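You operate a simulated robot arm through the tools that you are given. There is no shell and no other tool.

You run a simulated robot arm. Do the job below in one go: nothing can be reset, and whatever is moved stays where it is left.

JOB
Wash the blue plain and the green ribbed electrode in the brown bay.
Fine: draw the wash stop button out first, stand both on seats of that bay, then push the button in; hands out of the oil; leave the other electrodes. Set down upright: what you pick out. Where these are worked on the way, their far stop is far enough and under half their travel is too little: wash stop button.
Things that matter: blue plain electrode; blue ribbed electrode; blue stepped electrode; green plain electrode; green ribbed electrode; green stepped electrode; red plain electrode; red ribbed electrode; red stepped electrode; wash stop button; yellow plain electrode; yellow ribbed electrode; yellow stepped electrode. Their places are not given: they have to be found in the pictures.

Only the result counts: the job must be done as asked and must still hold three seconds after the hand-in. Knocking over, shifting, dropping, spilling or breaking anything else fails it.

ROBOT AND FRAMES
A 7-joint arm with a two-finger parallel gripper, fixed in place. Base frame: the origin is on the floor under the middle of its stand, x ahead of it, y to its left, z up. Readings come in mm, degrees, newtons and seconds.
With the tool pointing down near the work surface it reaches from about 400 to 900 mm from the base axis. Its first joint turns from -143.0 to 143.0 degrees. Payload 3 kg.
Tool frame: the origin (TCP) lies between the finger pads and is the grasp point; the fingertips stand 30 mm ahead of it; z points along the fingers, y is the line along which they close. The gripper opens to 94 mm. The fingers are 28 mm wide and 10 mm thick; the gripper's body (50 by 96 mm) begins 55 mm behind the TCP.
Orientation is that of the tool frame in the base frame, as a unit quaternion [w, x, y, z]. With the fingers straight down and closing along the base's y, the tool's x points along the base's -x, its y along +y and its z along -z.

CONTROLS
- The arm moves only by the tool nudge_tool. Its argument "rows" is a list of rows, each an object of numbers (a shift or turn left out is 0, a gripper value left out holds the last): "tx", "ty", "tz": the shift along the base's x, y, z in mm; "wx", "wy", "wz": the turn, a rotation vector about the base's x, y, z in degrees. In form: [{"tx": .., "ty": .., "tz": .., "wx": .., "wy": .., "wz": ..}, ...]. A call has 1 to 20 rows; each row shifts and turns the commanded pose from where the row before left it. "jaw" is the gripper command, from -1 (fully open) to 1 (shut), values between in proportion, set as the call begins (left out, the last holds). Each row takes 0.2 s and may step no farther than 50 mm and 8.6 degrees from the row before; otherwise, or with a gripper value out of range, the whole call is refused. Where a pose cannot be reached the arm comes as near as it can. A force on the tool above 40 N (or 10 N above the force at the start of the call, whichever is more), or a blocked arm, ends the call early, and 0.2 s more pass. The fingers move at their own pace (about 72 mm/s each) and stop on an object; they squeeze with about 24 N. The grip force told is the motor's: it shows also when the fingers shut on nothing. Time passes only in rows, and 0.2 s behind the last, so rows that do not move let the fingers close. The reply holds the time, the measured pose of the TCP, the force on the tool along the base axes, the opening and the grip force, in the units named above and with some noise, with the torque about the TCP (base axes, N m) and any sound that the robot's microphone picked up.
- Cameras (640 x 400 px; columns grow to the right, rows downward): "scene" is fixed at [50.4, 500.4, 1584]; the picture's right is [-0.33, -0.94, 0.00], its down [-0.66, 0.23, -0.71] and it looks along [0.67, -0.23, -0.70] (base axes); focal length 314 px, centre (320, 200). "wrist" rides on the gripper at [76, 14, -102] in the tool frame; the picture's right is [-0.18, 0.98, 0.00], its down [-0.75, -0.14, -0.64] and it looks along [-0.63, -0.12, 0.77] (tool axes); focal length 243 px, centre (320, 200).
- grab_frame(camera): a new picture of that camera. The clock stands still meanwhile.
- locate(camera, pixels): for up to 12 pixels [column, row] of the newest picture of that camera ("zoom" is the newest enlarged one), the place [x, y, z] in the base frame of the surface seen there, good to about 2 mm. The clock stands still meanwhile.
- inspect(camera, box): a new picture of the part [left, top, right, bottom] of that camera's present view, enlarged. The clock stands still meanwhile.
- job_done(): hands the job in; it is judged then, once.

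Leave the gripper open and the arm clear of the work at the hand-in unless told otherwise.

The tools are called after "Request:" as name(argument=value, ...) on one line, values as JSON. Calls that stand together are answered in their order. nudge_tool: Moves the arm, as the interface text tells. Its arguments: {"type":"object","properties":{"rows":{"type":"array","items":{"type":"object","properties":{"tx":{"type":"number"},"ty":{"type":"number"},"tz":{"type":"number"},"wx":{"type":"number"},"wy":{"type":"number"},"wz":{"type":"number"}}}},"jaw":{"type":"number"}},"required":["rows"]} The other tools are called the same way: grab_frame (camera) takes a picture; locate (camera, pixels) gives the place of the surface under pixels of a picture; inspect (camera, box) takes an enlarged picture of a part of a camera's view; job_done () hands the job in.

At the start:

```text
time_s: 0.0
ee_pos: [625.8, 244.8, 1179.4]
tcp_rot: [0.0, 0.001, 1.0, 0.0]
wrist_force: [0.3, 0.3, -0.3]
wrist_torque: [-0.01, 0.01, 0.0]
finger_gap: 93.9
gripper_force: 0.1
```

scene: 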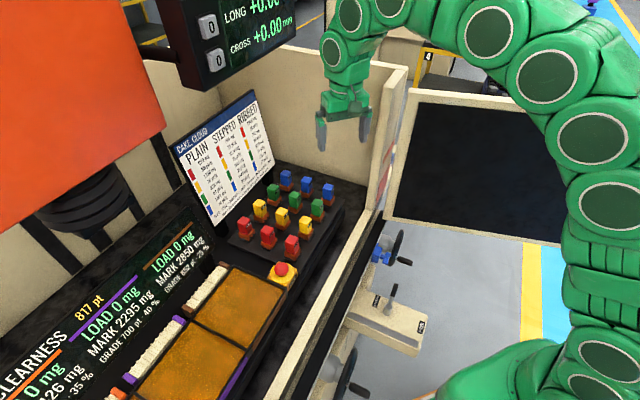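
wrist: 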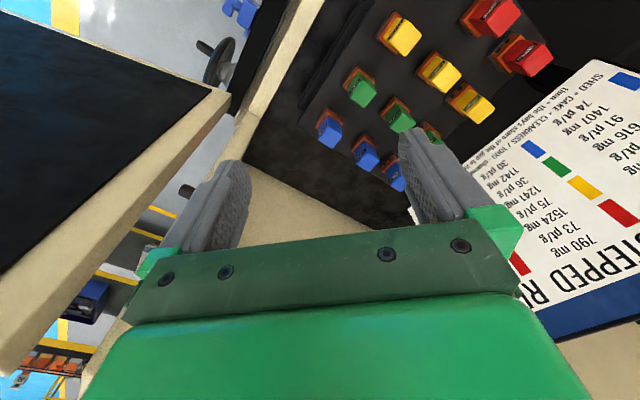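

I see a rack of coloured electrodes, a chart, oil bays and a red button on a yellow box. I'll start with enlarged views to read the scene.

Request:
inspect(camera="scene", box=[160, 90, 320, 190])

Request:
inspect(camera="scene", box=[200, 160, 360, 260])

Request:
inspect(camera="scene", box=[0, 220, 288, 400])

Request:
inspect(camera="scene", box=[200, 230, 328, 310])

```text
4.00 times, centred on (240, 140) of scene
```

zoom: 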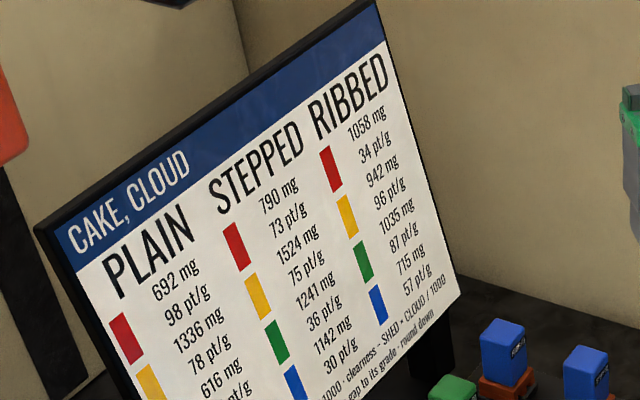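

```text
4.00 times, centred on (280, 210) of scene
```

zoom: 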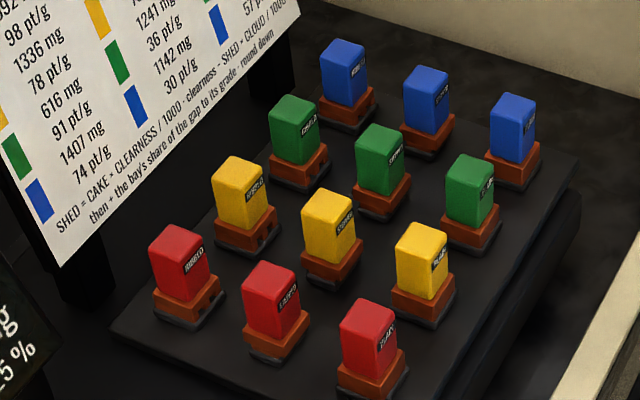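

```text
2.22 times, centred on (144, 310) of scene
```

zoom: 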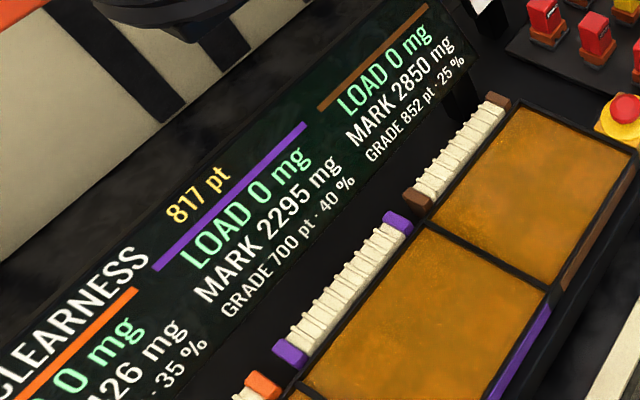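

```text
5.00 times, centred on (264, 270) of scene
```

zoom: 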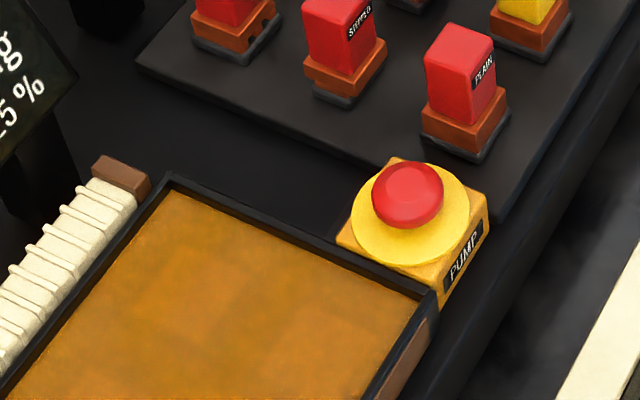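

The brown bay (brown end blocks and a brown strip) is the one beside the PUMP button. Next I'll zoom in on the labels of the blue and green electrodes, and on the bay.

Request:
inspect(camera="scene", box=[260, 165, 340, 215])

Request:
inspect(camera="scene", box=[265, 165, 297, 185])

Request:
inspect(camera="scene", box=[296, 170, 344, 200])

Request:
inspect(camera="scene", box=[262, 180, 310, 210])

Request:
inspect(camera="scene", box=[170, 250, 310, 337])

Request:
grab_frame(camera="scene")

```text
8.00 times, centred on (300, 190) of scene
```

zoom: 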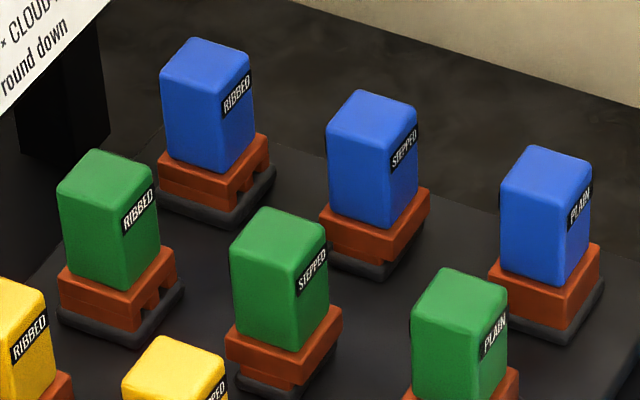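

```text
16.00 times, centred on (281, 175) of scene
```

zoom: 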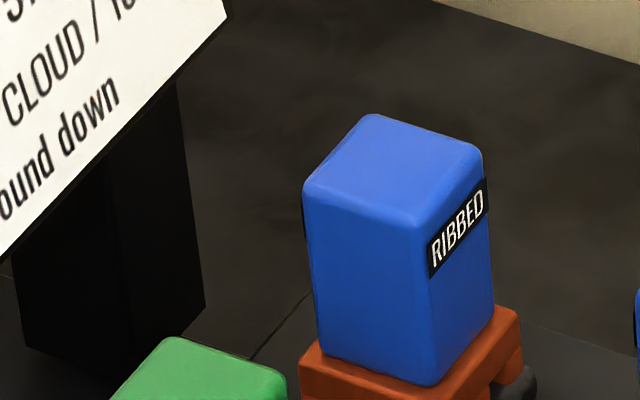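

```text
13.33 times, centred on (320, 185) of scene
```

zoom: 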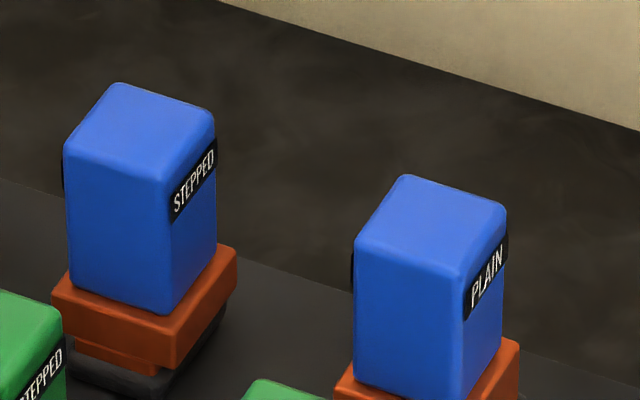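

```text
13.33 times, centred on (286, 195) of scene
```

zoom: 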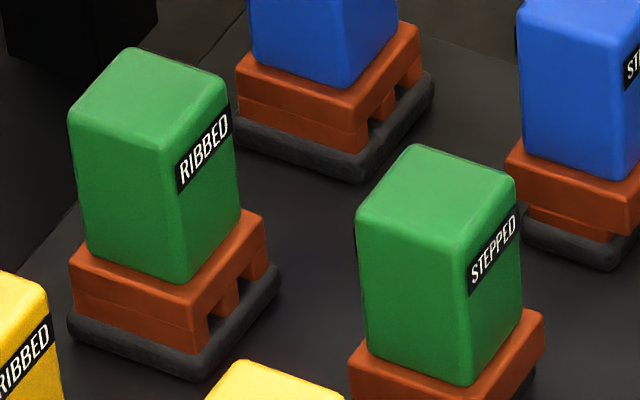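

```text
4.57 times, centred on (240, 294) of scene
```

zoom: 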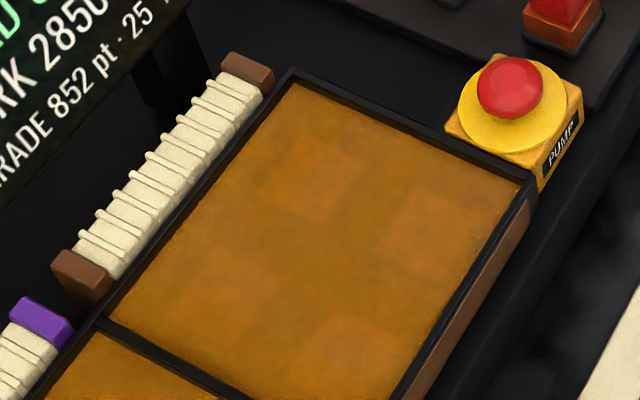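

```text
taken
```

scene: 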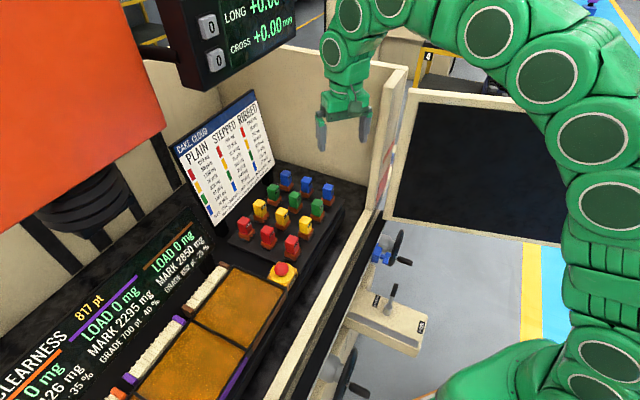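

The labels read clearly: blue plain is the right-most blue, and green ribbed is the left-most green. Faint seat patches show in the brown bay's oil. Now I'll locate these features in the scene frame.

Request:
locate(camera="scene", pixels=[[328, 188], [273, 189], [286, 178], [308, 183], [296, 199], [317, 204], [281, 268], [284, 276], [291, 240], [300, 168], [319, 222], [340, 205]])

Request:
inspect(camera="scene", box=[170, 250, 310, 337])

```text
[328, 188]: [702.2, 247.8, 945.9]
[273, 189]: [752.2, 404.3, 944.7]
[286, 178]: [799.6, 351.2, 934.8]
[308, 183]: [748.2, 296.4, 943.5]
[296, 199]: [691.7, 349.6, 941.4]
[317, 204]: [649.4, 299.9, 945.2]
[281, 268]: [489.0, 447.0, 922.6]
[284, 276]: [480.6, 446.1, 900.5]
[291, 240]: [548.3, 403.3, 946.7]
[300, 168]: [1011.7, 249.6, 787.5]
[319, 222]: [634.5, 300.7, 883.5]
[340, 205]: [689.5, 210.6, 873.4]
```

```text
4.57 times, centred on (240, 294) of scene
```

zoom: 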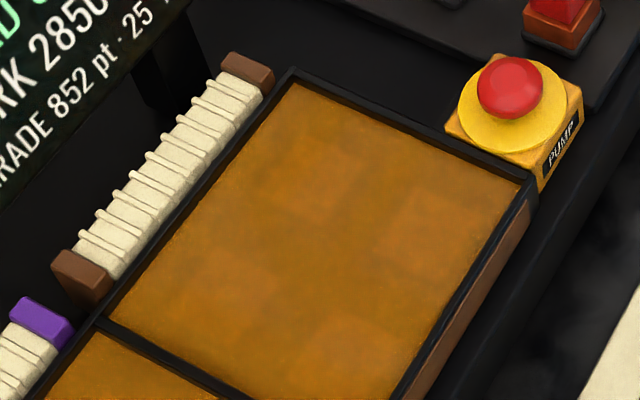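

I'll locate points on the brown bay: the rim, the oil surface, and the suspected seat patches in this zoom at about (310,190), (430,235), (230,285) and (345,345).

Request:
locate(camera="zoom", pixels=[[292, 70], [530, 175], [100, 320], [385, 398], [310, 190], [430, 235], [230, 285], [345, 345], [300, 90], [515, 190], [120, 310], [380, 390]])

Request:
inspect(camera="scene", box=[180, 260, 292, 330])

Request:
inspect(camera="scene", box=[190, 290, 270, 340])

```text
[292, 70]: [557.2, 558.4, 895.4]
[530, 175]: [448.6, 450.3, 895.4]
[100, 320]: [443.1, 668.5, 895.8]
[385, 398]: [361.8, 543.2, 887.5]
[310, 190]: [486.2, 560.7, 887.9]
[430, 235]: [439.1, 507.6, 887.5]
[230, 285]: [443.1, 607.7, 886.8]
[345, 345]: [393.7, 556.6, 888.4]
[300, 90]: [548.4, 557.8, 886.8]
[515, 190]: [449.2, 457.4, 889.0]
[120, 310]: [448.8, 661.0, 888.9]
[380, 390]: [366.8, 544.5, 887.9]
```

```text
5.71 times, centred on (236, 295) of scene
```

zoom: 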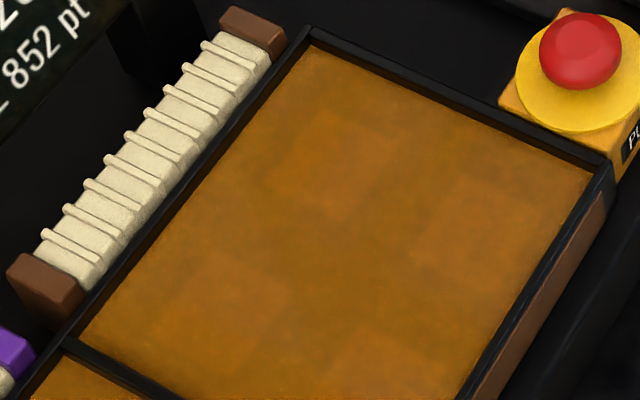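

```text
8.00 times, centred on (230, 315) of scene
```

zoom: 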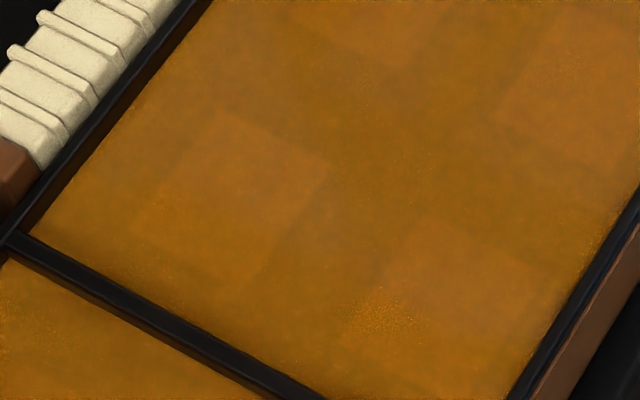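

The bay rim is at z≈895 and the oil at z≈888; the bay is turned about 45° and centred near (449,559). Next I'll measure the big orange body, the screen and other obstacles, plus the rack plate and the button parts.

Request:
locate(camera="scene", pixels=[[150, 120], [100, 60], [20, 200], [180, 185], [80, 210], [210, 235], [180, 270], [195, 60], [290, 40], [165, 10], [236, 92], [185, 150]])

Request:
locate(camera="scene", pixels=[[270, 168], [330, 205], [262, 262], [232, 240], [310, 240], [350, 200], [300, 262], [385, 180], [380, 130], [366, 260], [320, 140], [340, 320]])

Request:
inspect(camera="scene", box=[256, 250, 312, 285])

```text
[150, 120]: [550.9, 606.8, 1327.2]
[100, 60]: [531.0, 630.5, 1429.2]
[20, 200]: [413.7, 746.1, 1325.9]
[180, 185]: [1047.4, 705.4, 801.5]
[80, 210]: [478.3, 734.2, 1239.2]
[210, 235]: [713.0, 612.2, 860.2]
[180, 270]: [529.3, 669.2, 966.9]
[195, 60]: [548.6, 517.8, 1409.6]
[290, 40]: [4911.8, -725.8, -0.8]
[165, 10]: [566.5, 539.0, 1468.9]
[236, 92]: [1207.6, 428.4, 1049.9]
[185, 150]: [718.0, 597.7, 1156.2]
```

```text
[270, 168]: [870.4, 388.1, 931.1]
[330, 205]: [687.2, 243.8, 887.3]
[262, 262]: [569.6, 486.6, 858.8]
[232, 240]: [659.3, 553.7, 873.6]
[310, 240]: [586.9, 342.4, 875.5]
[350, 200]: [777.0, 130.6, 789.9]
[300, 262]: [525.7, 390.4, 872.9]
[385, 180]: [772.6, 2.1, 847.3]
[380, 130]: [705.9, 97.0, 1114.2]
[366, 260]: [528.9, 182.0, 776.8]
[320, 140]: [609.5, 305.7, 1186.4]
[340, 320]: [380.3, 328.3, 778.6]
```

```text
11.43 times, centred on (284, 268) of scene
```

zoom: 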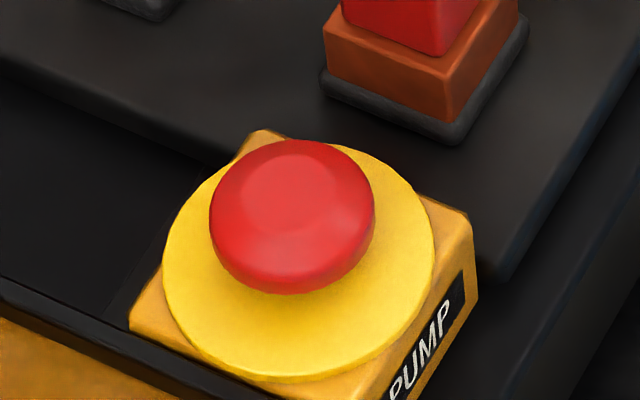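

The orange head's face lies along x+y≈1160, just behind the bay. Now I'll measure the chart and walls near the rack, plus the details of the button in this zoom.

Request:
locate(camera="zoom", pixels=[[290, 200], [215, 225], [370, 220], [290, 145], [285, 290], [170, 265], [430, 255], [250, 375], [260, 135], [470, 230], [135, 320], [325, 340]])

Request:
locate(camera="scene", pixels=[[180, 148], [207, 226], [273, 160], [250, 95], [230, 150], [320, 80], [300, 120], [345, 170], [370, 190], [395, 100], [400, 70], [360, 60]])

Request:
locate(camera="scene", pixels=[[250, 180], [262, 218], [215, 80], [185, 60], [210, 85], [230, 85], [300, 15], [175, 130], [160, 140], [60, 215], [130, 200], [200, 275]])

```text
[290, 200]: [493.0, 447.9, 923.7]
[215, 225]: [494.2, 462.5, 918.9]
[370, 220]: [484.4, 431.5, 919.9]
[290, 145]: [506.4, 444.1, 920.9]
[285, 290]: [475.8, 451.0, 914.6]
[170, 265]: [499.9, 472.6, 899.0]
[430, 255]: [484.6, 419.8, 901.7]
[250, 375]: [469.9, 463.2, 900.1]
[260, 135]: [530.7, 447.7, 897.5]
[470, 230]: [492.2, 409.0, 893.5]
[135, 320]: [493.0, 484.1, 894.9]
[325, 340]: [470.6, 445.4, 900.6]
```

```text
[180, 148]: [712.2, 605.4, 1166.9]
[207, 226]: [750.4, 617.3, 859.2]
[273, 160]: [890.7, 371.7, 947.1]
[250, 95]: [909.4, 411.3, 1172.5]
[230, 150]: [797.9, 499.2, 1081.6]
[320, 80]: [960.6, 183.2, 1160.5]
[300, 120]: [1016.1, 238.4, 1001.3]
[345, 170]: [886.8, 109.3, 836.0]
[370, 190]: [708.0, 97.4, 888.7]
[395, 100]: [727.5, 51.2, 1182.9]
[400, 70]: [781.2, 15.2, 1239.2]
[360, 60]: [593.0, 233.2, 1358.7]
```

```text
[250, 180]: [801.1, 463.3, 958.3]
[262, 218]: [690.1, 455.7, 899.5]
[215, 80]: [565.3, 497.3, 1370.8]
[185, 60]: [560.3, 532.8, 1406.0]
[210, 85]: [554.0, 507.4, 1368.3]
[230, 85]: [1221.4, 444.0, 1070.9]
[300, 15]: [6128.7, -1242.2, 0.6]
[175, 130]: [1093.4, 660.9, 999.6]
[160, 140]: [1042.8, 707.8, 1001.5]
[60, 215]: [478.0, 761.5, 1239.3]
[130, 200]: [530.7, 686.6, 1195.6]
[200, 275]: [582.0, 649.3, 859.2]
```

The button's mushroom is centred near (490,447), top z≈924, with the yellow plate at z≈900. The chart is about 75 mm behind the green ribbed one. I'll move above the button at a safe height, turning the tool +45° to align with the rack and bay, then look with the wrist camera.

Request:
nudge_tool(rows=[{"tx": -22.7, "ty": 30, "tz": -5, "wz": 7.5}, {"tx": -22.7, "ty": 30, "tz": -10, "wz": 7.5}, {"tx": -22.7, "ty": 30, "tz": -15, "wz": 7.5}, {"tx": -22.7, "ty": 30, "tz": -15, "wz": 7.5}, {"tx": -22.7, "ty": 30, "tz": -15, "wz": 7.5}, {"tx": -22.5, "ty": 30, "tz": -15, "wz": 7.5}, {}], jaw=-1)

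Request:
grab_frame(camera="wrist")

Request:
grab_frame(camera="scene")

```text
time_s: 1.6
ee_pos: [487.8, 427.2, 1108.6]
tcp_rot: [0.0, -0.382, 0.924, 0.0]
wrist_force: [0.1, -0.4, 0.3]
wrist_torque: [0.01, -0.01, -0.01]
finger_gap: 94.2
gripper_force: 0.0
```

```text
taken
```

wrist: 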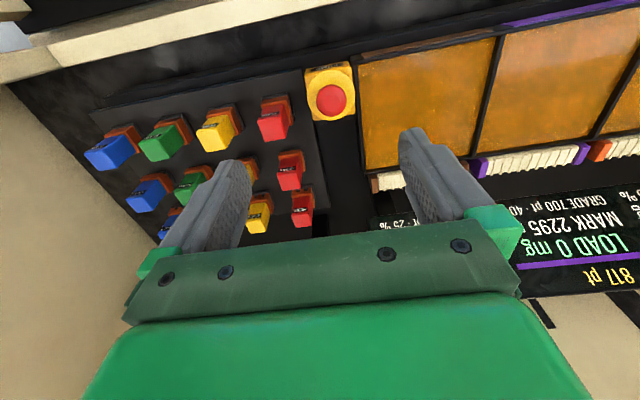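

```text
taken
```

scene: 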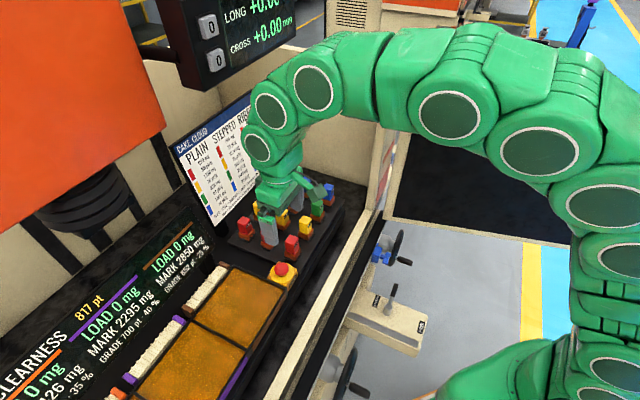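

The wrist camera now sees the button at (332,100) and the brown bay at (430,100). I'll zoom in on both to get better positions.

Request:
inspect(camera="wrist", box=[340, 25, 516, 135])

Request:
inspect(camera="wrist", box=[292, 60, 372, 130])

```text
3.64 times, centred on (428, 80) of wrist
```

zoom: 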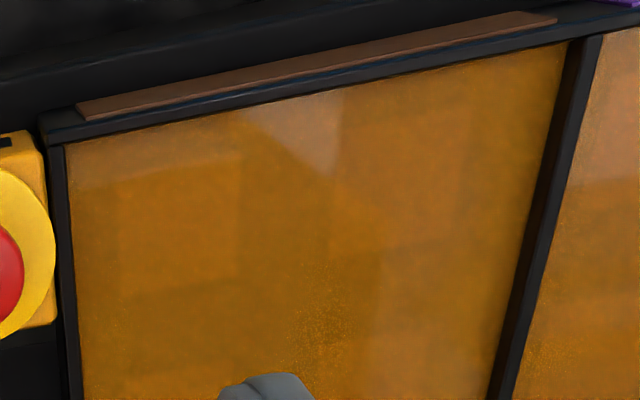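

```text
5.71 times, centred on (332, 95) of wrist
```

zoom: 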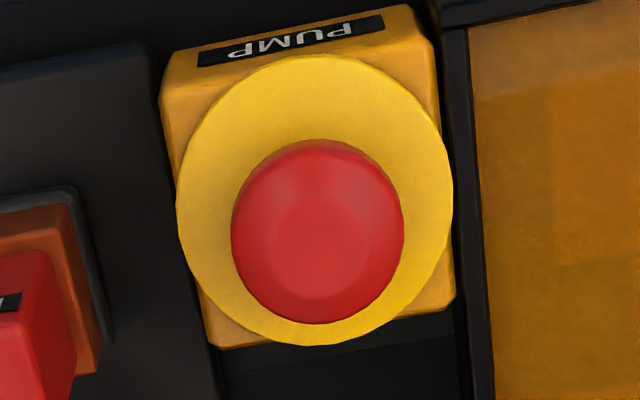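

Now locating the mushroom edges, plate edges and box in this zoom.

Request:
locate(camera="zoom", pixels=[[317, 240], [238, 232], [398, 232], [318, 148], [312, 318], [184, 210], [446, 195], [320, 64], [300, 338], [220, 335], [445, 300], [40, 265]])

```text
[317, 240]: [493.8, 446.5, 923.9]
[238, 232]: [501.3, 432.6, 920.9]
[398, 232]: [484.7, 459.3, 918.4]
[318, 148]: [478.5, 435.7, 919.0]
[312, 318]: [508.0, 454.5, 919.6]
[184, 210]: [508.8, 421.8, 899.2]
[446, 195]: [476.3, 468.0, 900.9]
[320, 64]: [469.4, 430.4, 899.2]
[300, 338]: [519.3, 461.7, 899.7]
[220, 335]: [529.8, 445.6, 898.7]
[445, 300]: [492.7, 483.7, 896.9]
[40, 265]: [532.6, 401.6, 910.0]
```

The mushroom centre is at about (493,446), head about 34–36 mm across. I'll part-close the fingers to ~56 mm and move above it to z≈1000.

Request:
nudge_tool(rows=[{"tx": 1.0, "ty": 7, "tz": -27}, {"tx": 1.2, "ty": 7, "tz": -27}, {"tx": 1, "ty": 6.9, "tz": -27}, {"tz": -23.4}, {}, {}], jaw=-0.19)

Request:
grab_frame(camera="wrist")

```text
time_s: 3.0
ee_pos: [490.6, 445.5, 1000.4]
tcp_rot: [0.0, -0.383, 0.924, 0.001]
wrist_force: [0.0, 0.6, -0.5]
wrist_torque: [-0.02, 0.0, -0.02]
finger_gap: 55.8
gripper_force: 0.1
```

```text
taken
```

wrist: 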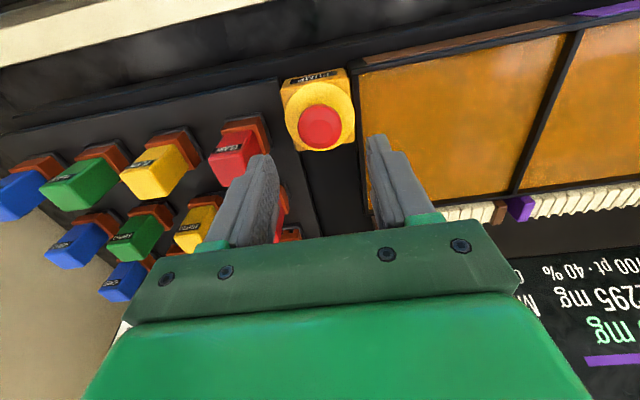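

Measured x is about 2 mm short. I'll re-locate the mushroom from here, plus the fingertips, to check the hand's alignment.

Request:
inspect(camera="wrist", box=[220, 60, 420, 185])

```text
3.20 times, centred on (320, 122) of wrist
```

zoom: 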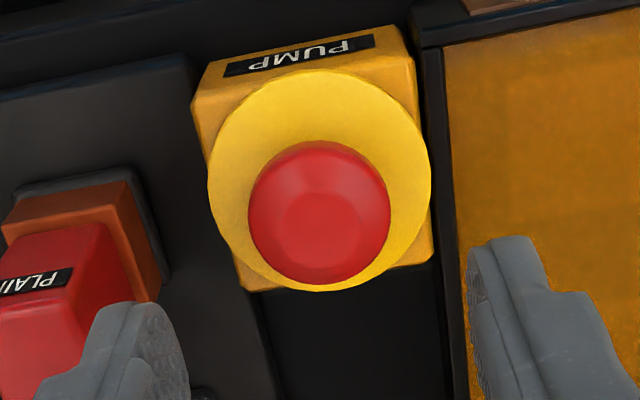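

Request:
locate(camera="zoom", pixels=[[252, 212], [386, 212], [319, 146], [319, 278], [319, 225], [135, 305], [490, 240], [525, 238], [115, 308], [160, 310], [0, 210], [140, 200]])

```text
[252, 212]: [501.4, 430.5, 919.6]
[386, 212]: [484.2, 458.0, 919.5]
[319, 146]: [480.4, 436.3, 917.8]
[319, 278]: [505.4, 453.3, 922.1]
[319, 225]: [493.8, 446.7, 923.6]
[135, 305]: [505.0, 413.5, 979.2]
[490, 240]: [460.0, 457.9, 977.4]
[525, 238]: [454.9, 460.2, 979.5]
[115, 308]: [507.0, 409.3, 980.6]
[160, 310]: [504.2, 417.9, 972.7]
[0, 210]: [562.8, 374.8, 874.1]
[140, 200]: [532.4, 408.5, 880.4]
```

Fingers are centred on the button. Descending so that the tips stop ~5 mm above the yellow plate (TCP z≈935).

Request:
nudge_tool(rows=[{"tx": 0.5, "ty": -0.5, "tz": -20}, {"tz": -20}, {"tz": -15}, {"tz": -10}, {}])

Request:
grab_frame(camera="wrist")

Request:
inspect(camera="scene", box=[240, 220, 336, 280])

```text
time_s: 4.2
ee_pos: [492.9, 443.1, 937.1]
tcp_rot: [0.0, -0.382, 0.924, 0.0]
wrist_force: [-1.2, -0.4, -0.5]
wrist_torque: [0.01, -0.01, -0.04]
finger_gap: 56.2
gripper_force: 0.0
```

```text
taken
```

wrist: 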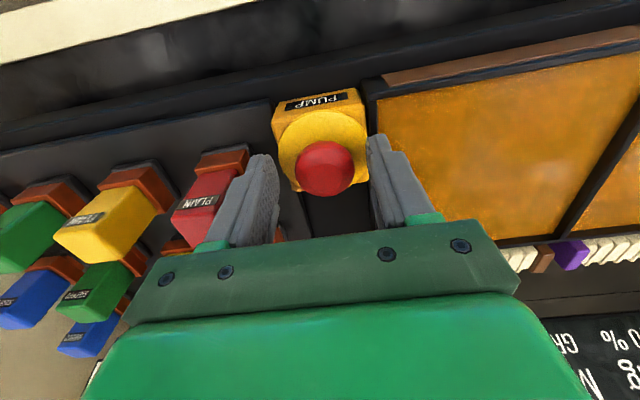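

```text
6.67 times, centred on (288, 250) of scene
```

zoom: 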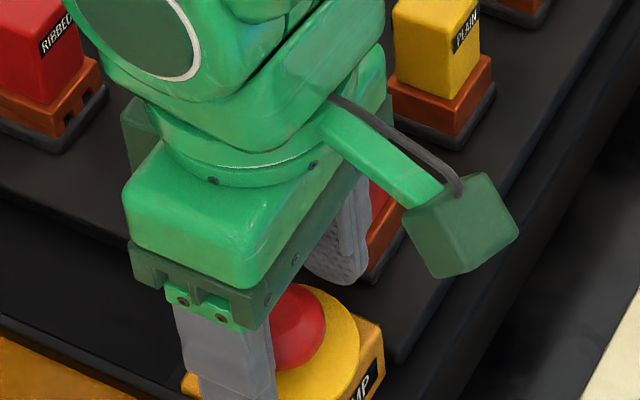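

The fingers flank the red mushroom cleanly. Closing on it.

Request:
nudge_tool(rows=[{}, {}, {}], jaw=1)

```text
time_s: 5.1
ee_pos: [490.9, 444.1, 935.9]
tcp_rot: [-0.001, -0.383, 0.924, 0.002]
wrist_force: [-8.7, 0.2, -0.2]
wrist_torque: [-0.02, 0.29, 0.03]
finger_gap: 36.8
gripper_force: 44.9
stopped in row 3: the force on the tool passed its limit at 41 N (the readings are from after the stop); the commanded pose is now the measured one
```

Gripped at 36.8 mm; closing gave a brief force spike, and now the reading is a mild -8.7 N along x. Drawing the button up in small steps.

Request:
nudge_tool(rows=[{"tz": 2}, {"tz": 2}, {"tz": 2}])

```text
time_s: 5.9
ee_pos: [491.8, 445.4, 942.8]
tcp_rot: [-0.001, -0.382, 0.924, 0.001]
wrist_force: [-11.7, -1.8, -0.1]
wrist_torque: [-0.23, 0.41, 0.02]
finger_gap: 36.7
gripper_force: 44.8
```

It rises with no vertical resistance yet. Continuing up in small steps.

Request:
nudge_tool(rows=[{"tz": 2}, {"tz": 2}, {"tz": 2}])

Request:
inspect(camera="wrist", box=[240, 80, 400, 220])

```text
time_s: 6.7
ee_pos: [490.6, 445.2, 949.0]
tcp_rot: [0.002, -0.383, 0.924, 0.002]
wrist_force: [5.2, 16.8, -3.9]
wrist_torque: [0.34, -0.16, 0.05]
finger_gap: 36.7
gripper_force: 45.5
```

```text
2.86 times, centred on (320, 150) of wrist
```

zoom: 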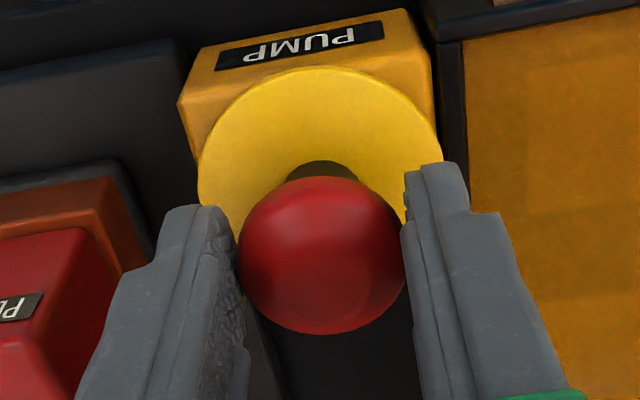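

The button has come up and its dark stem is visible. I'll go a little further to find the stop.

Request:
nudge_tool(rows=[{"tz": 1.5}, {"tz": 1.5}, {}])

Request:
inspect(camera="wrist", box=[240, 80, 400, 220])

```text
time_s: 7.5
ee_pos: [490.1, 444.1, 950.9]
tcp_rot: [-0.002, -0.382, 0.924, 0.001]
wrist_force: [1.0, 23.3, -28.0]
wrist_torque: [0.34, -0.04, -0.01]
finger_gap: 36.9
gripper_force: 44.9
```

```text
2.86 times, centred on (320, 150) of wrist
```

zoom: 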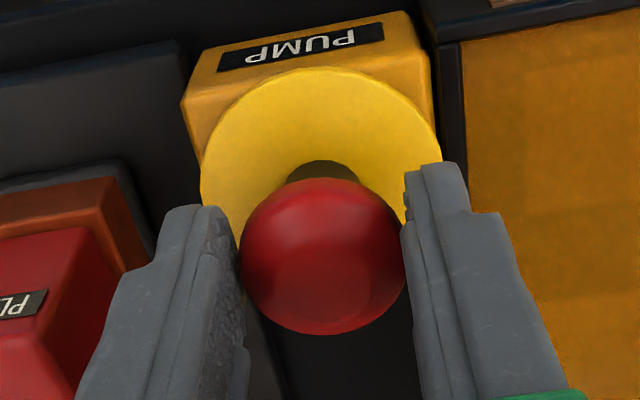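

A downward pull of 28 N says it's at the far stop (about 14 mm out). Releasing, then rising.

Request:
nudge_tool(rows=[{"tz": -1}, {}, {}], jaw=-0.19)

Request:
inspect(camera="wrist", box=[240, 80, 400, 220])

```text
time_s: 8.3
ee_pos: [491.7, 443.6, 950.4]
tcp_rot: [0.0, -0.383, 0.924, 0.001]
wrist_force: [0.5, -0.6, 0.2]
wrist_torque: [0.01, -0.02, 0.01]
finger_gap: 56.0
gripper_force: 0.0
```

```text
2.86 times, centred on (320, 150) of wrist
```

zoom: 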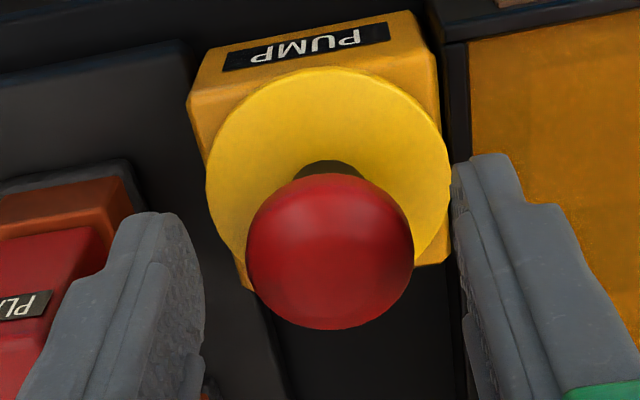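

The button stays drawn out. Now rising to z≈1060 and moving over toward the blue plain electrode.

Request:
nudge_tool(rows=[{"tz": 40}, {"tz": 40}, {"tz": 30}, {"tx": 30, "ty": -31}, {"tx": 30, "ty": -31}, {"tx": 30, "ty": -31}, {"tx": 30, "ty": -31}, {"tx": 30, "ty": -31}, {"tx": 30, "ty": -31}, {}, {}])

Request:
grab_frame(camera="wrist")

Request:
grab_frame(camera="scene")

```text
time_s: 10.7
ee_pos: [671.1, 256.2, 1059.0]
tcp_rot: [0.0, -0.382, 0.924, 0.001]
wrist_force: [1.4, -0.3, -0.2]
wrist_torque: [0.0, 0.01, -0.01]
finger_gap: 56.0
gripper_force: 0.1
```

```text
taken
```

wrist: 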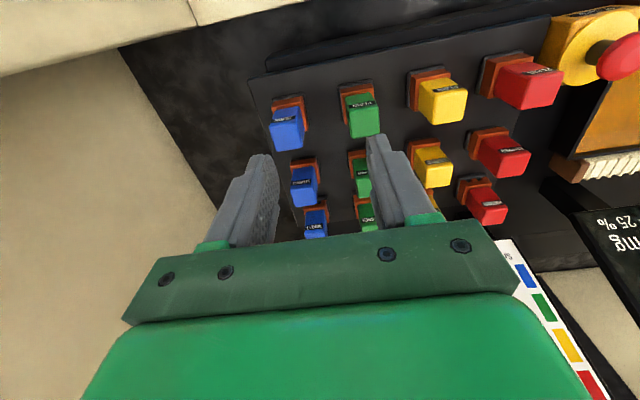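

```text
taken
```

scene: 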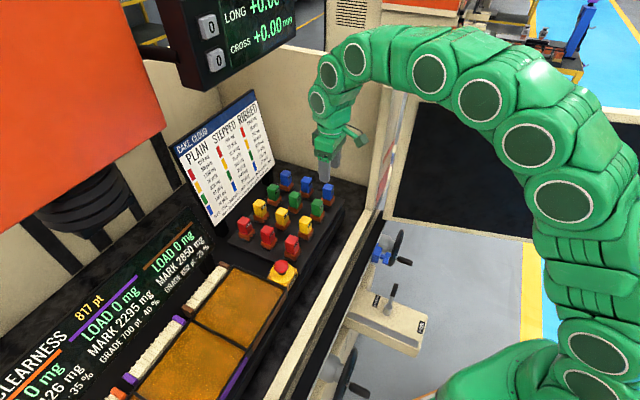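

The blue column is in view: the nearest blue at (287,128) should be the plain one. I'll zoom in to confirm its label and measure it.

Request:
inspect(camera="wrist", box=[240, 75, 400, 175])

Request:
inspect(camera="wrist", box=[255, 85, 335, 160])

```text
4.00 times, centred on (320, 125) of wrist
```

zoom: 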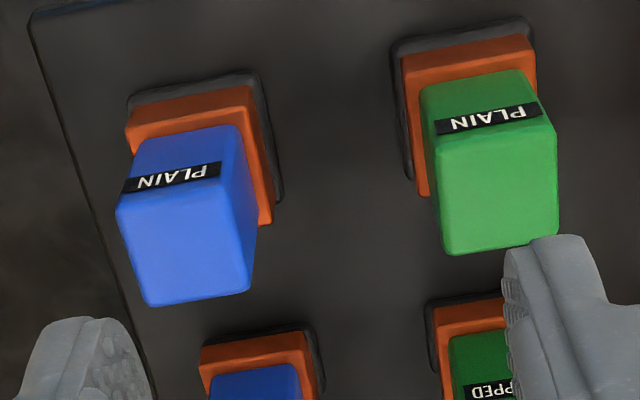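

```text
5.33 times, centred on (295, 122) of wrist
```

zoom: 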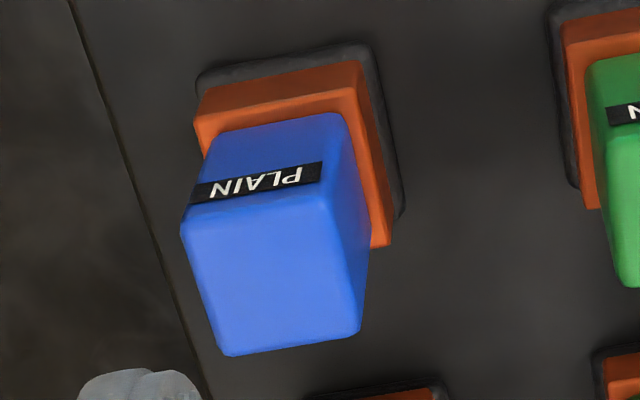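

Label confirmed: blue PLAIN. Locating its top-face corners and base edges.

Request:
locate(camera="zoom", pixels=[[193, 232], [316, 212], [355, 328], [230, 348], [272, 280], [205, 112], [350, 84], [375, 235], [215, 85], [358, 60], [393, 210], [120, 220]])

```text
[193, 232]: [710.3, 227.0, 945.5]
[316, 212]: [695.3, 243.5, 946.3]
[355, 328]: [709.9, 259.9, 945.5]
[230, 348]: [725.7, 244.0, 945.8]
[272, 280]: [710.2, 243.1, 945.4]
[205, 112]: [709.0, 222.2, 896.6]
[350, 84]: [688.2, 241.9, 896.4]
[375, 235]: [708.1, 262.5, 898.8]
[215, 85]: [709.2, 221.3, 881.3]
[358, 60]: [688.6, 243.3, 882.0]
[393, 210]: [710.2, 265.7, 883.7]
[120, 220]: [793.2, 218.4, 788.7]
```

The blue plain top centre is (710.3, 243.6, z 945.5), about 23 mm square; its base is about 30 mm. I'll move above it at z≈1000 and check alignment.

Request:
nudge_tool(rows=[{"tx": 20, "ty": -7.5, "tz": -20}, {"tx": 19.4, "ty": -7, "tz": -20}, {"tz": -15}, {}, {}])

Request:
nudge_tool(rows=[{}])

Request:
inspect(camera="wrist", box=[210, 60, 430, 200])

```text
time_s: 11.9
ee_pos: [710.6, 243.3, 1004.5]
tcp_rot: [0.0, -0.384, 0.924, 0.001]
wrist_force: [0.1, -0.2, -1.2]
wrist_torque: [0.01, -0.01, 0.0]
finger_gap: 55.8
gripper_force: 0.0
```

```text
time_s: 12.3
ee_pos: [709.3, 241.2, 1004.5]
tcp_rot: [0.0, -0.383, 0.924, 0.001]
wrist_force: [-0.7, 0.2, -0.4]
wrist_torque: [0.01, -0.01, 0.02]
finger_gap: 56.1
gripper_force: 0.0
```

```text
2.86 times, centred on (320, 130) of wrist
```

zoom: 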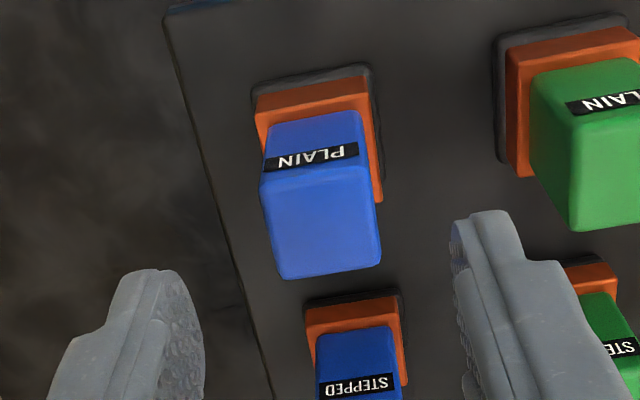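

Request:
locate(camera="zoom", pixels=[[266, 188], [363, 174], [376, 262], [284, 274], [320, 225], [160, 280], [190, 300], [480, 215], [458, 240], [500, 215], [130, 285], [372, 150]])

```text
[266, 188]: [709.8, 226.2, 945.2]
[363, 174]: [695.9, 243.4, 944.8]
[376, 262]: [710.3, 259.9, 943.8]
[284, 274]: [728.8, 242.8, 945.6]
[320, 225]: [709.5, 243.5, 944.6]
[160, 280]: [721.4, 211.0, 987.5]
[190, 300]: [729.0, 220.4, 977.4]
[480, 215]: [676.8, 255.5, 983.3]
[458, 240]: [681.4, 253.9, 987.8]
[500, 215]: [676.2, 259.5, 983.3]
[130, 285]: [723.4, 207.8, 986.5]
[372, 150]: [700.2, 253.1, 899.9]
```

The fingers straddle the block evenly. Descending to TCP z≈947 (tips at 917, well above the rack), then closing gently.

Request:
nudge_tool(rows=[{"tz": -20}, {"tz": -20}, {"tz": -18}, {}])

Request:
nudge_tool(rows=[{}, {}, {}], jaw=1)

Request:
inspect(camera="wrist", box=[210, 80, 430, 220])

```text
time_s: 13.3
ee_pos: [712.5, 244.3, 946.3]
tcp_rot: [0.0, -0.383, 0.924, 0.001]
wrist_force: [-0.5, -0.8, -0.3]
wrist_torque: [0.01, -0.01, 0.02]
finger_gap: 55.9
gripper_force: 0.1
```

```text
time_s: 14.1
ee_pos: [712.9, 245.1, 945.7]
tcp_rot: [0.0, -0.383, 0.924, 0.001]
wrist_force: [-0.1, 1.4, 1.9]
wrist_torque: [0.03, -0.1, 0.04]
finger_gap: 32.2
gripper_force: 23.9
```

```text
2.86 times, centred on (320, 150) of wrist
```

zoom: 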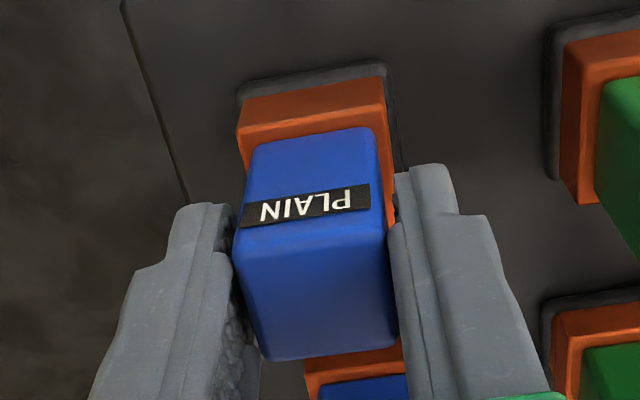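

Gripped at 32 mm with 24 N. Lifting slowly at first, then to travel height.

Request:
nudge_tool(rows=[{"tz": 3}, {"tz": 5}, {"tz": 10}, {"tz": 20}, {"tz": 30}, {"tz": 30}, {"tz": 25}, {}])

Request:
grab_frame(camera="wrist")

Request:
grab_frame(camera="scene")

```text
time_s: 15.9
ee_pos: [710.9, 243.6, 1070.1]
tcp_rot: [-0.001, -0.382, 0.924, 0.001]
wrist_force: [-1.0, -0.8, -3.8]
wrist_torque: [0.0, 0.03, 0.03]
finger_gap: 32.0
gripper_force: 24.1
```

```text
taken
```

wrist: 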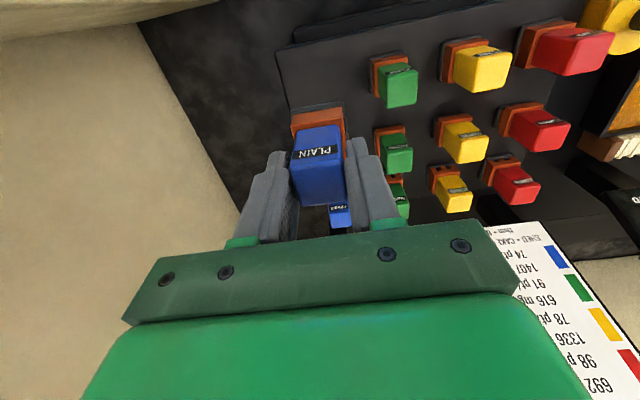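

```text
taken
```

scene: 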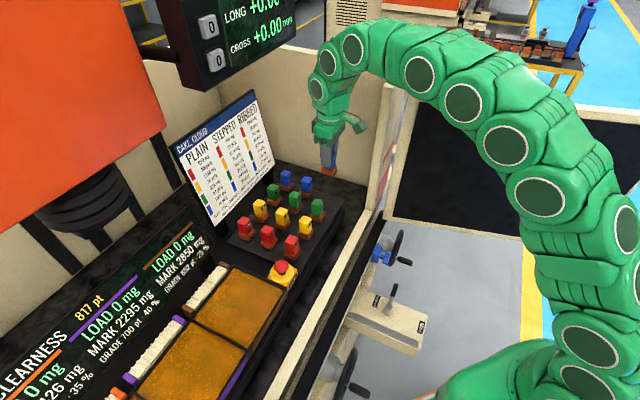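

The blue plain electrode is held. I'll zoom on its lower part and the vacated slot to learn how tall it is and what a seat looks like.

Request:
inspect(camera="scene", box=[290, 100, 386, 220])

Request:
inspect(camera="scene", box=[310, 150, 350, 215])

```text
3.33 times, centred on (338, 160) of scene
```

zoom: 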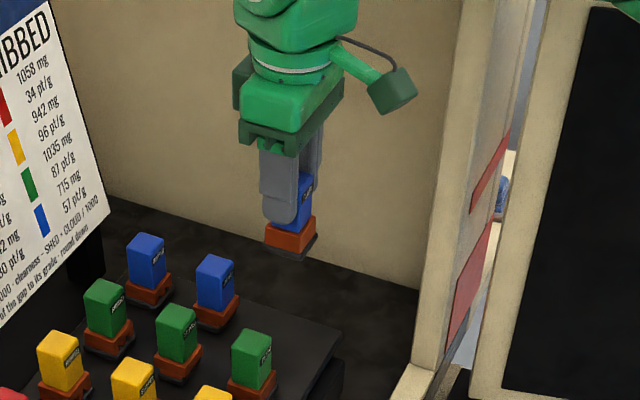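

```text
6.15 times, centred on (330, 182) of scene
```

zoom: 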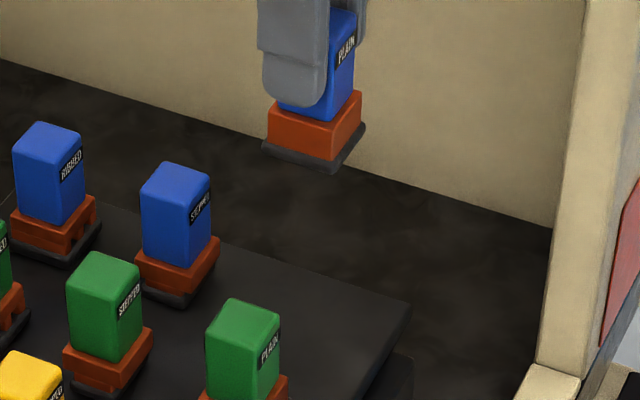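

The dark grey foot belongs to the electrode (its "cake"). Locating the foot bottom and other points to get the height below the TCP.

Request:
locate(camera="zoom", pixels=[[332, 168], [362, 128], [266, 148], [330, 155], [270, 112], [290, 130], [300, 95], [345, 18], [330, 280], [250, 260], [235, 300], [300, 240]])

```text
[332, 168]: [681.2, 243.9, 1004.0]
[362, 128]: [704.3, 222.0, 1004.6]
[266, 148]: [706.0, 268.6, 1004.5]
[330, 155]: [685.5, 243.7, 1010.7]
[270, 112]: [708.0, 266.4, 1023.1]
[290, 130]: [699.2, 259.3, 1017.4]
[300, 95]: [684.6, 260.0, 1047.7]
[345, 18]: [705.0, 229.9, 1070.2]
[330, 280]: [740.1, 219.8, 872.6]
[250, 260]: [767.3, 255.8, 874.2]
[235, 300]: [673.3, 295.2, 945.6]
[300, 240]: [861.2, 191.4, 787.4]
```

The electrode's foot is ~74 mm below the TCP. Seats will leave the fingertips above the oil. I'll carry it at z≈1070 to the robot side of the brown bay and look down at the seats.

Request:
nudge_tool(rows=[{"tx": -10, "ty": 9}, {"tx": -22, "ty": 19.5}, {"tx": -25, "ty": 22}, {"tx": -25, "ty": 22}, {"tx": -25, "ty": 22}, {"tx": -25, "ty": 22}, {"tx": -25, "ty": 22}, {"tx": -25, "ty": 22}, {"tx": -25, "ty": 22}, {"tx": -25, "ty": 22}, {"tx": -25, "ty": 22}, {"tx": -22, "ty": 19.5}, {"tx": -17, "ty": 15}, {"tx": -10, "ty": 10}, {}, {}])

Request:
grab_frame(camera="wrist")

Request:
grab_frame(camera="scene")

```text
time_s: 19.3
ee_pos: [404.9, 516.5, 1071.5]
tcp_rot: [0.0, -0.383, 0.924, 0.001]
wrist_force: [0.0, -0.5, -3.8]
wrist_torque: [0.01, -0.04, 0.01]
finger_gap: 32.2
gripper_force: 23.7
```

```text
taken
```

wrist: 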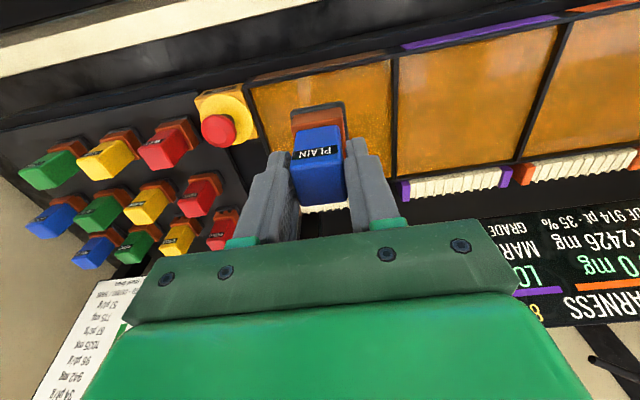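

```text
taken
```

scene: 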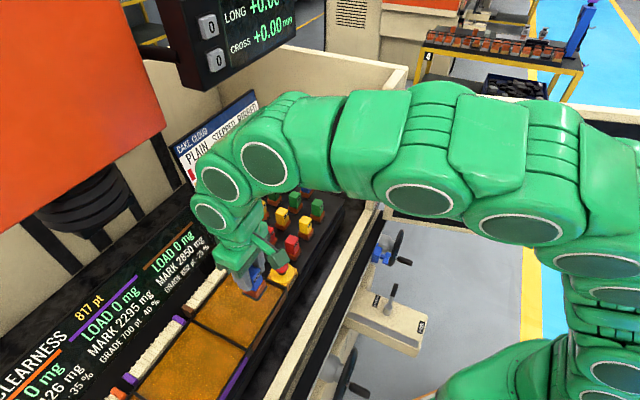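

The electrode hovers over the brown bay (bay at about columns 250–395 of the wrist picture). Zooming for the seat patches.

Request:
inspect(camera="wrist", box=[235, 50, 411, 190])

Request:
inspect(camera="scene", box=[180, 260, 292, 340])

```text
2.86 times, centred on (323, 120) of wrist
```

zoom: 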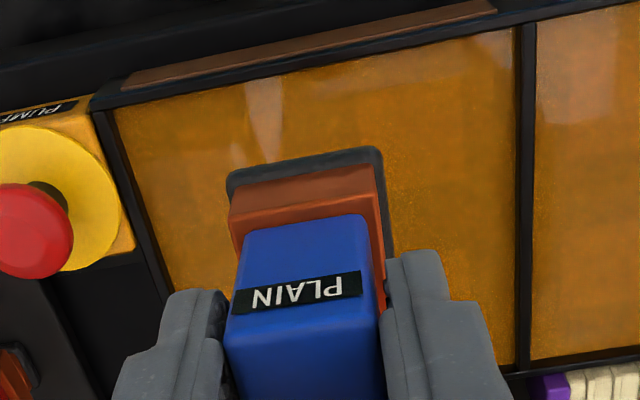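

```text
5.00 times, centred on (236, 300) of scene
```

zoom: 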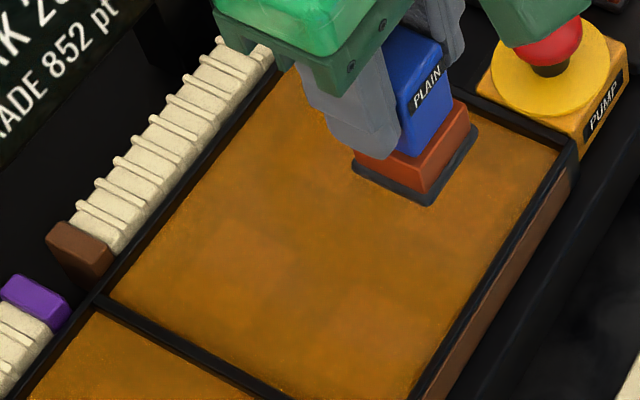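

Seats S3/S4 (left part of the bay in the scene picture) show as faint lighter squares. I'll enlarge them more to find their outlines.

Request:
inspect(camera="scene", box=[205, 295, 253, 325])

Request:
inspect(camera="scene", box=[228, 305, 276, 335])

Request:
inspect(camera="scene", box=[192, 270, 304, 340])

```text
13.33 times, centred on (229, 310) of scene
```

zoom: 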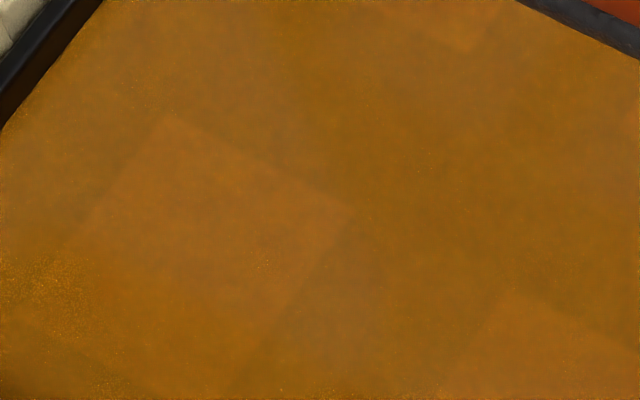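

```text
13.33 times, centred on (252, 320) of scene
```

zoom: 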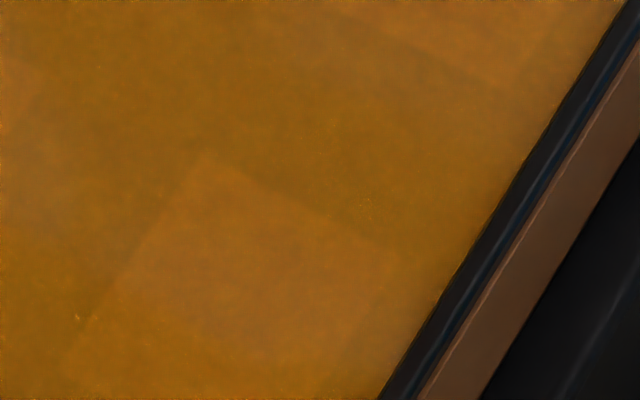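

```text
5.71 times, centred on (248, 305) of scene
```

zoom: 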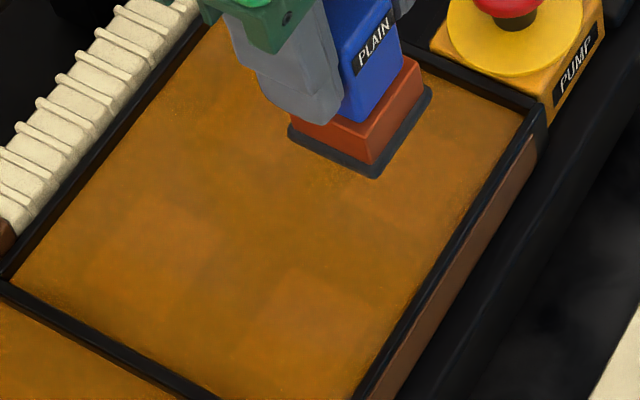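

I can make out patch corners: S3 top ≈(217.8,303.6), S3 right ≈(231.4,310.8), S4 top ≈(243.4,316.9), S4 right ≈(257.3,323.4), S1 bottom ≈(240.3,298.8), S2 bottom ≈(266.3,311.8). Locating these on the oil surface, and the inner rim corners.

Request:
locate(camera="scene", pixels=[[217.75, 303.6], [231.4, 310.75], [243.35, 316.85], [257.3, 323.4], [240.3, 298.75], [266.3, 311.75], [192, 320], [250, 350], [284, 290], [222, 340]])

```text
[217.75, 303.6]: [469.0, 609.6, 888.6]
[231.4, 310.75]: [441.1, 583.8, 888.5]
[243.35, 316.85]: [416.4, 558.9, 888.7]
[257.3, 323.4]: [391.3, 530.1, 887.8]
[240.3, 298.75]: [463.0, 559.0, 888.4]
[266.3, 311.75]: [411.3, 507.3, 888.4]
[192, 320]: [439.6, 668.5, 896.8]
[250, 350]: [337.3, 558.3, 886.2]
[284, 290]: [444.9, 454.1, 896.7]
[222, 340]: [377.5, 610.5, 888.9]
```

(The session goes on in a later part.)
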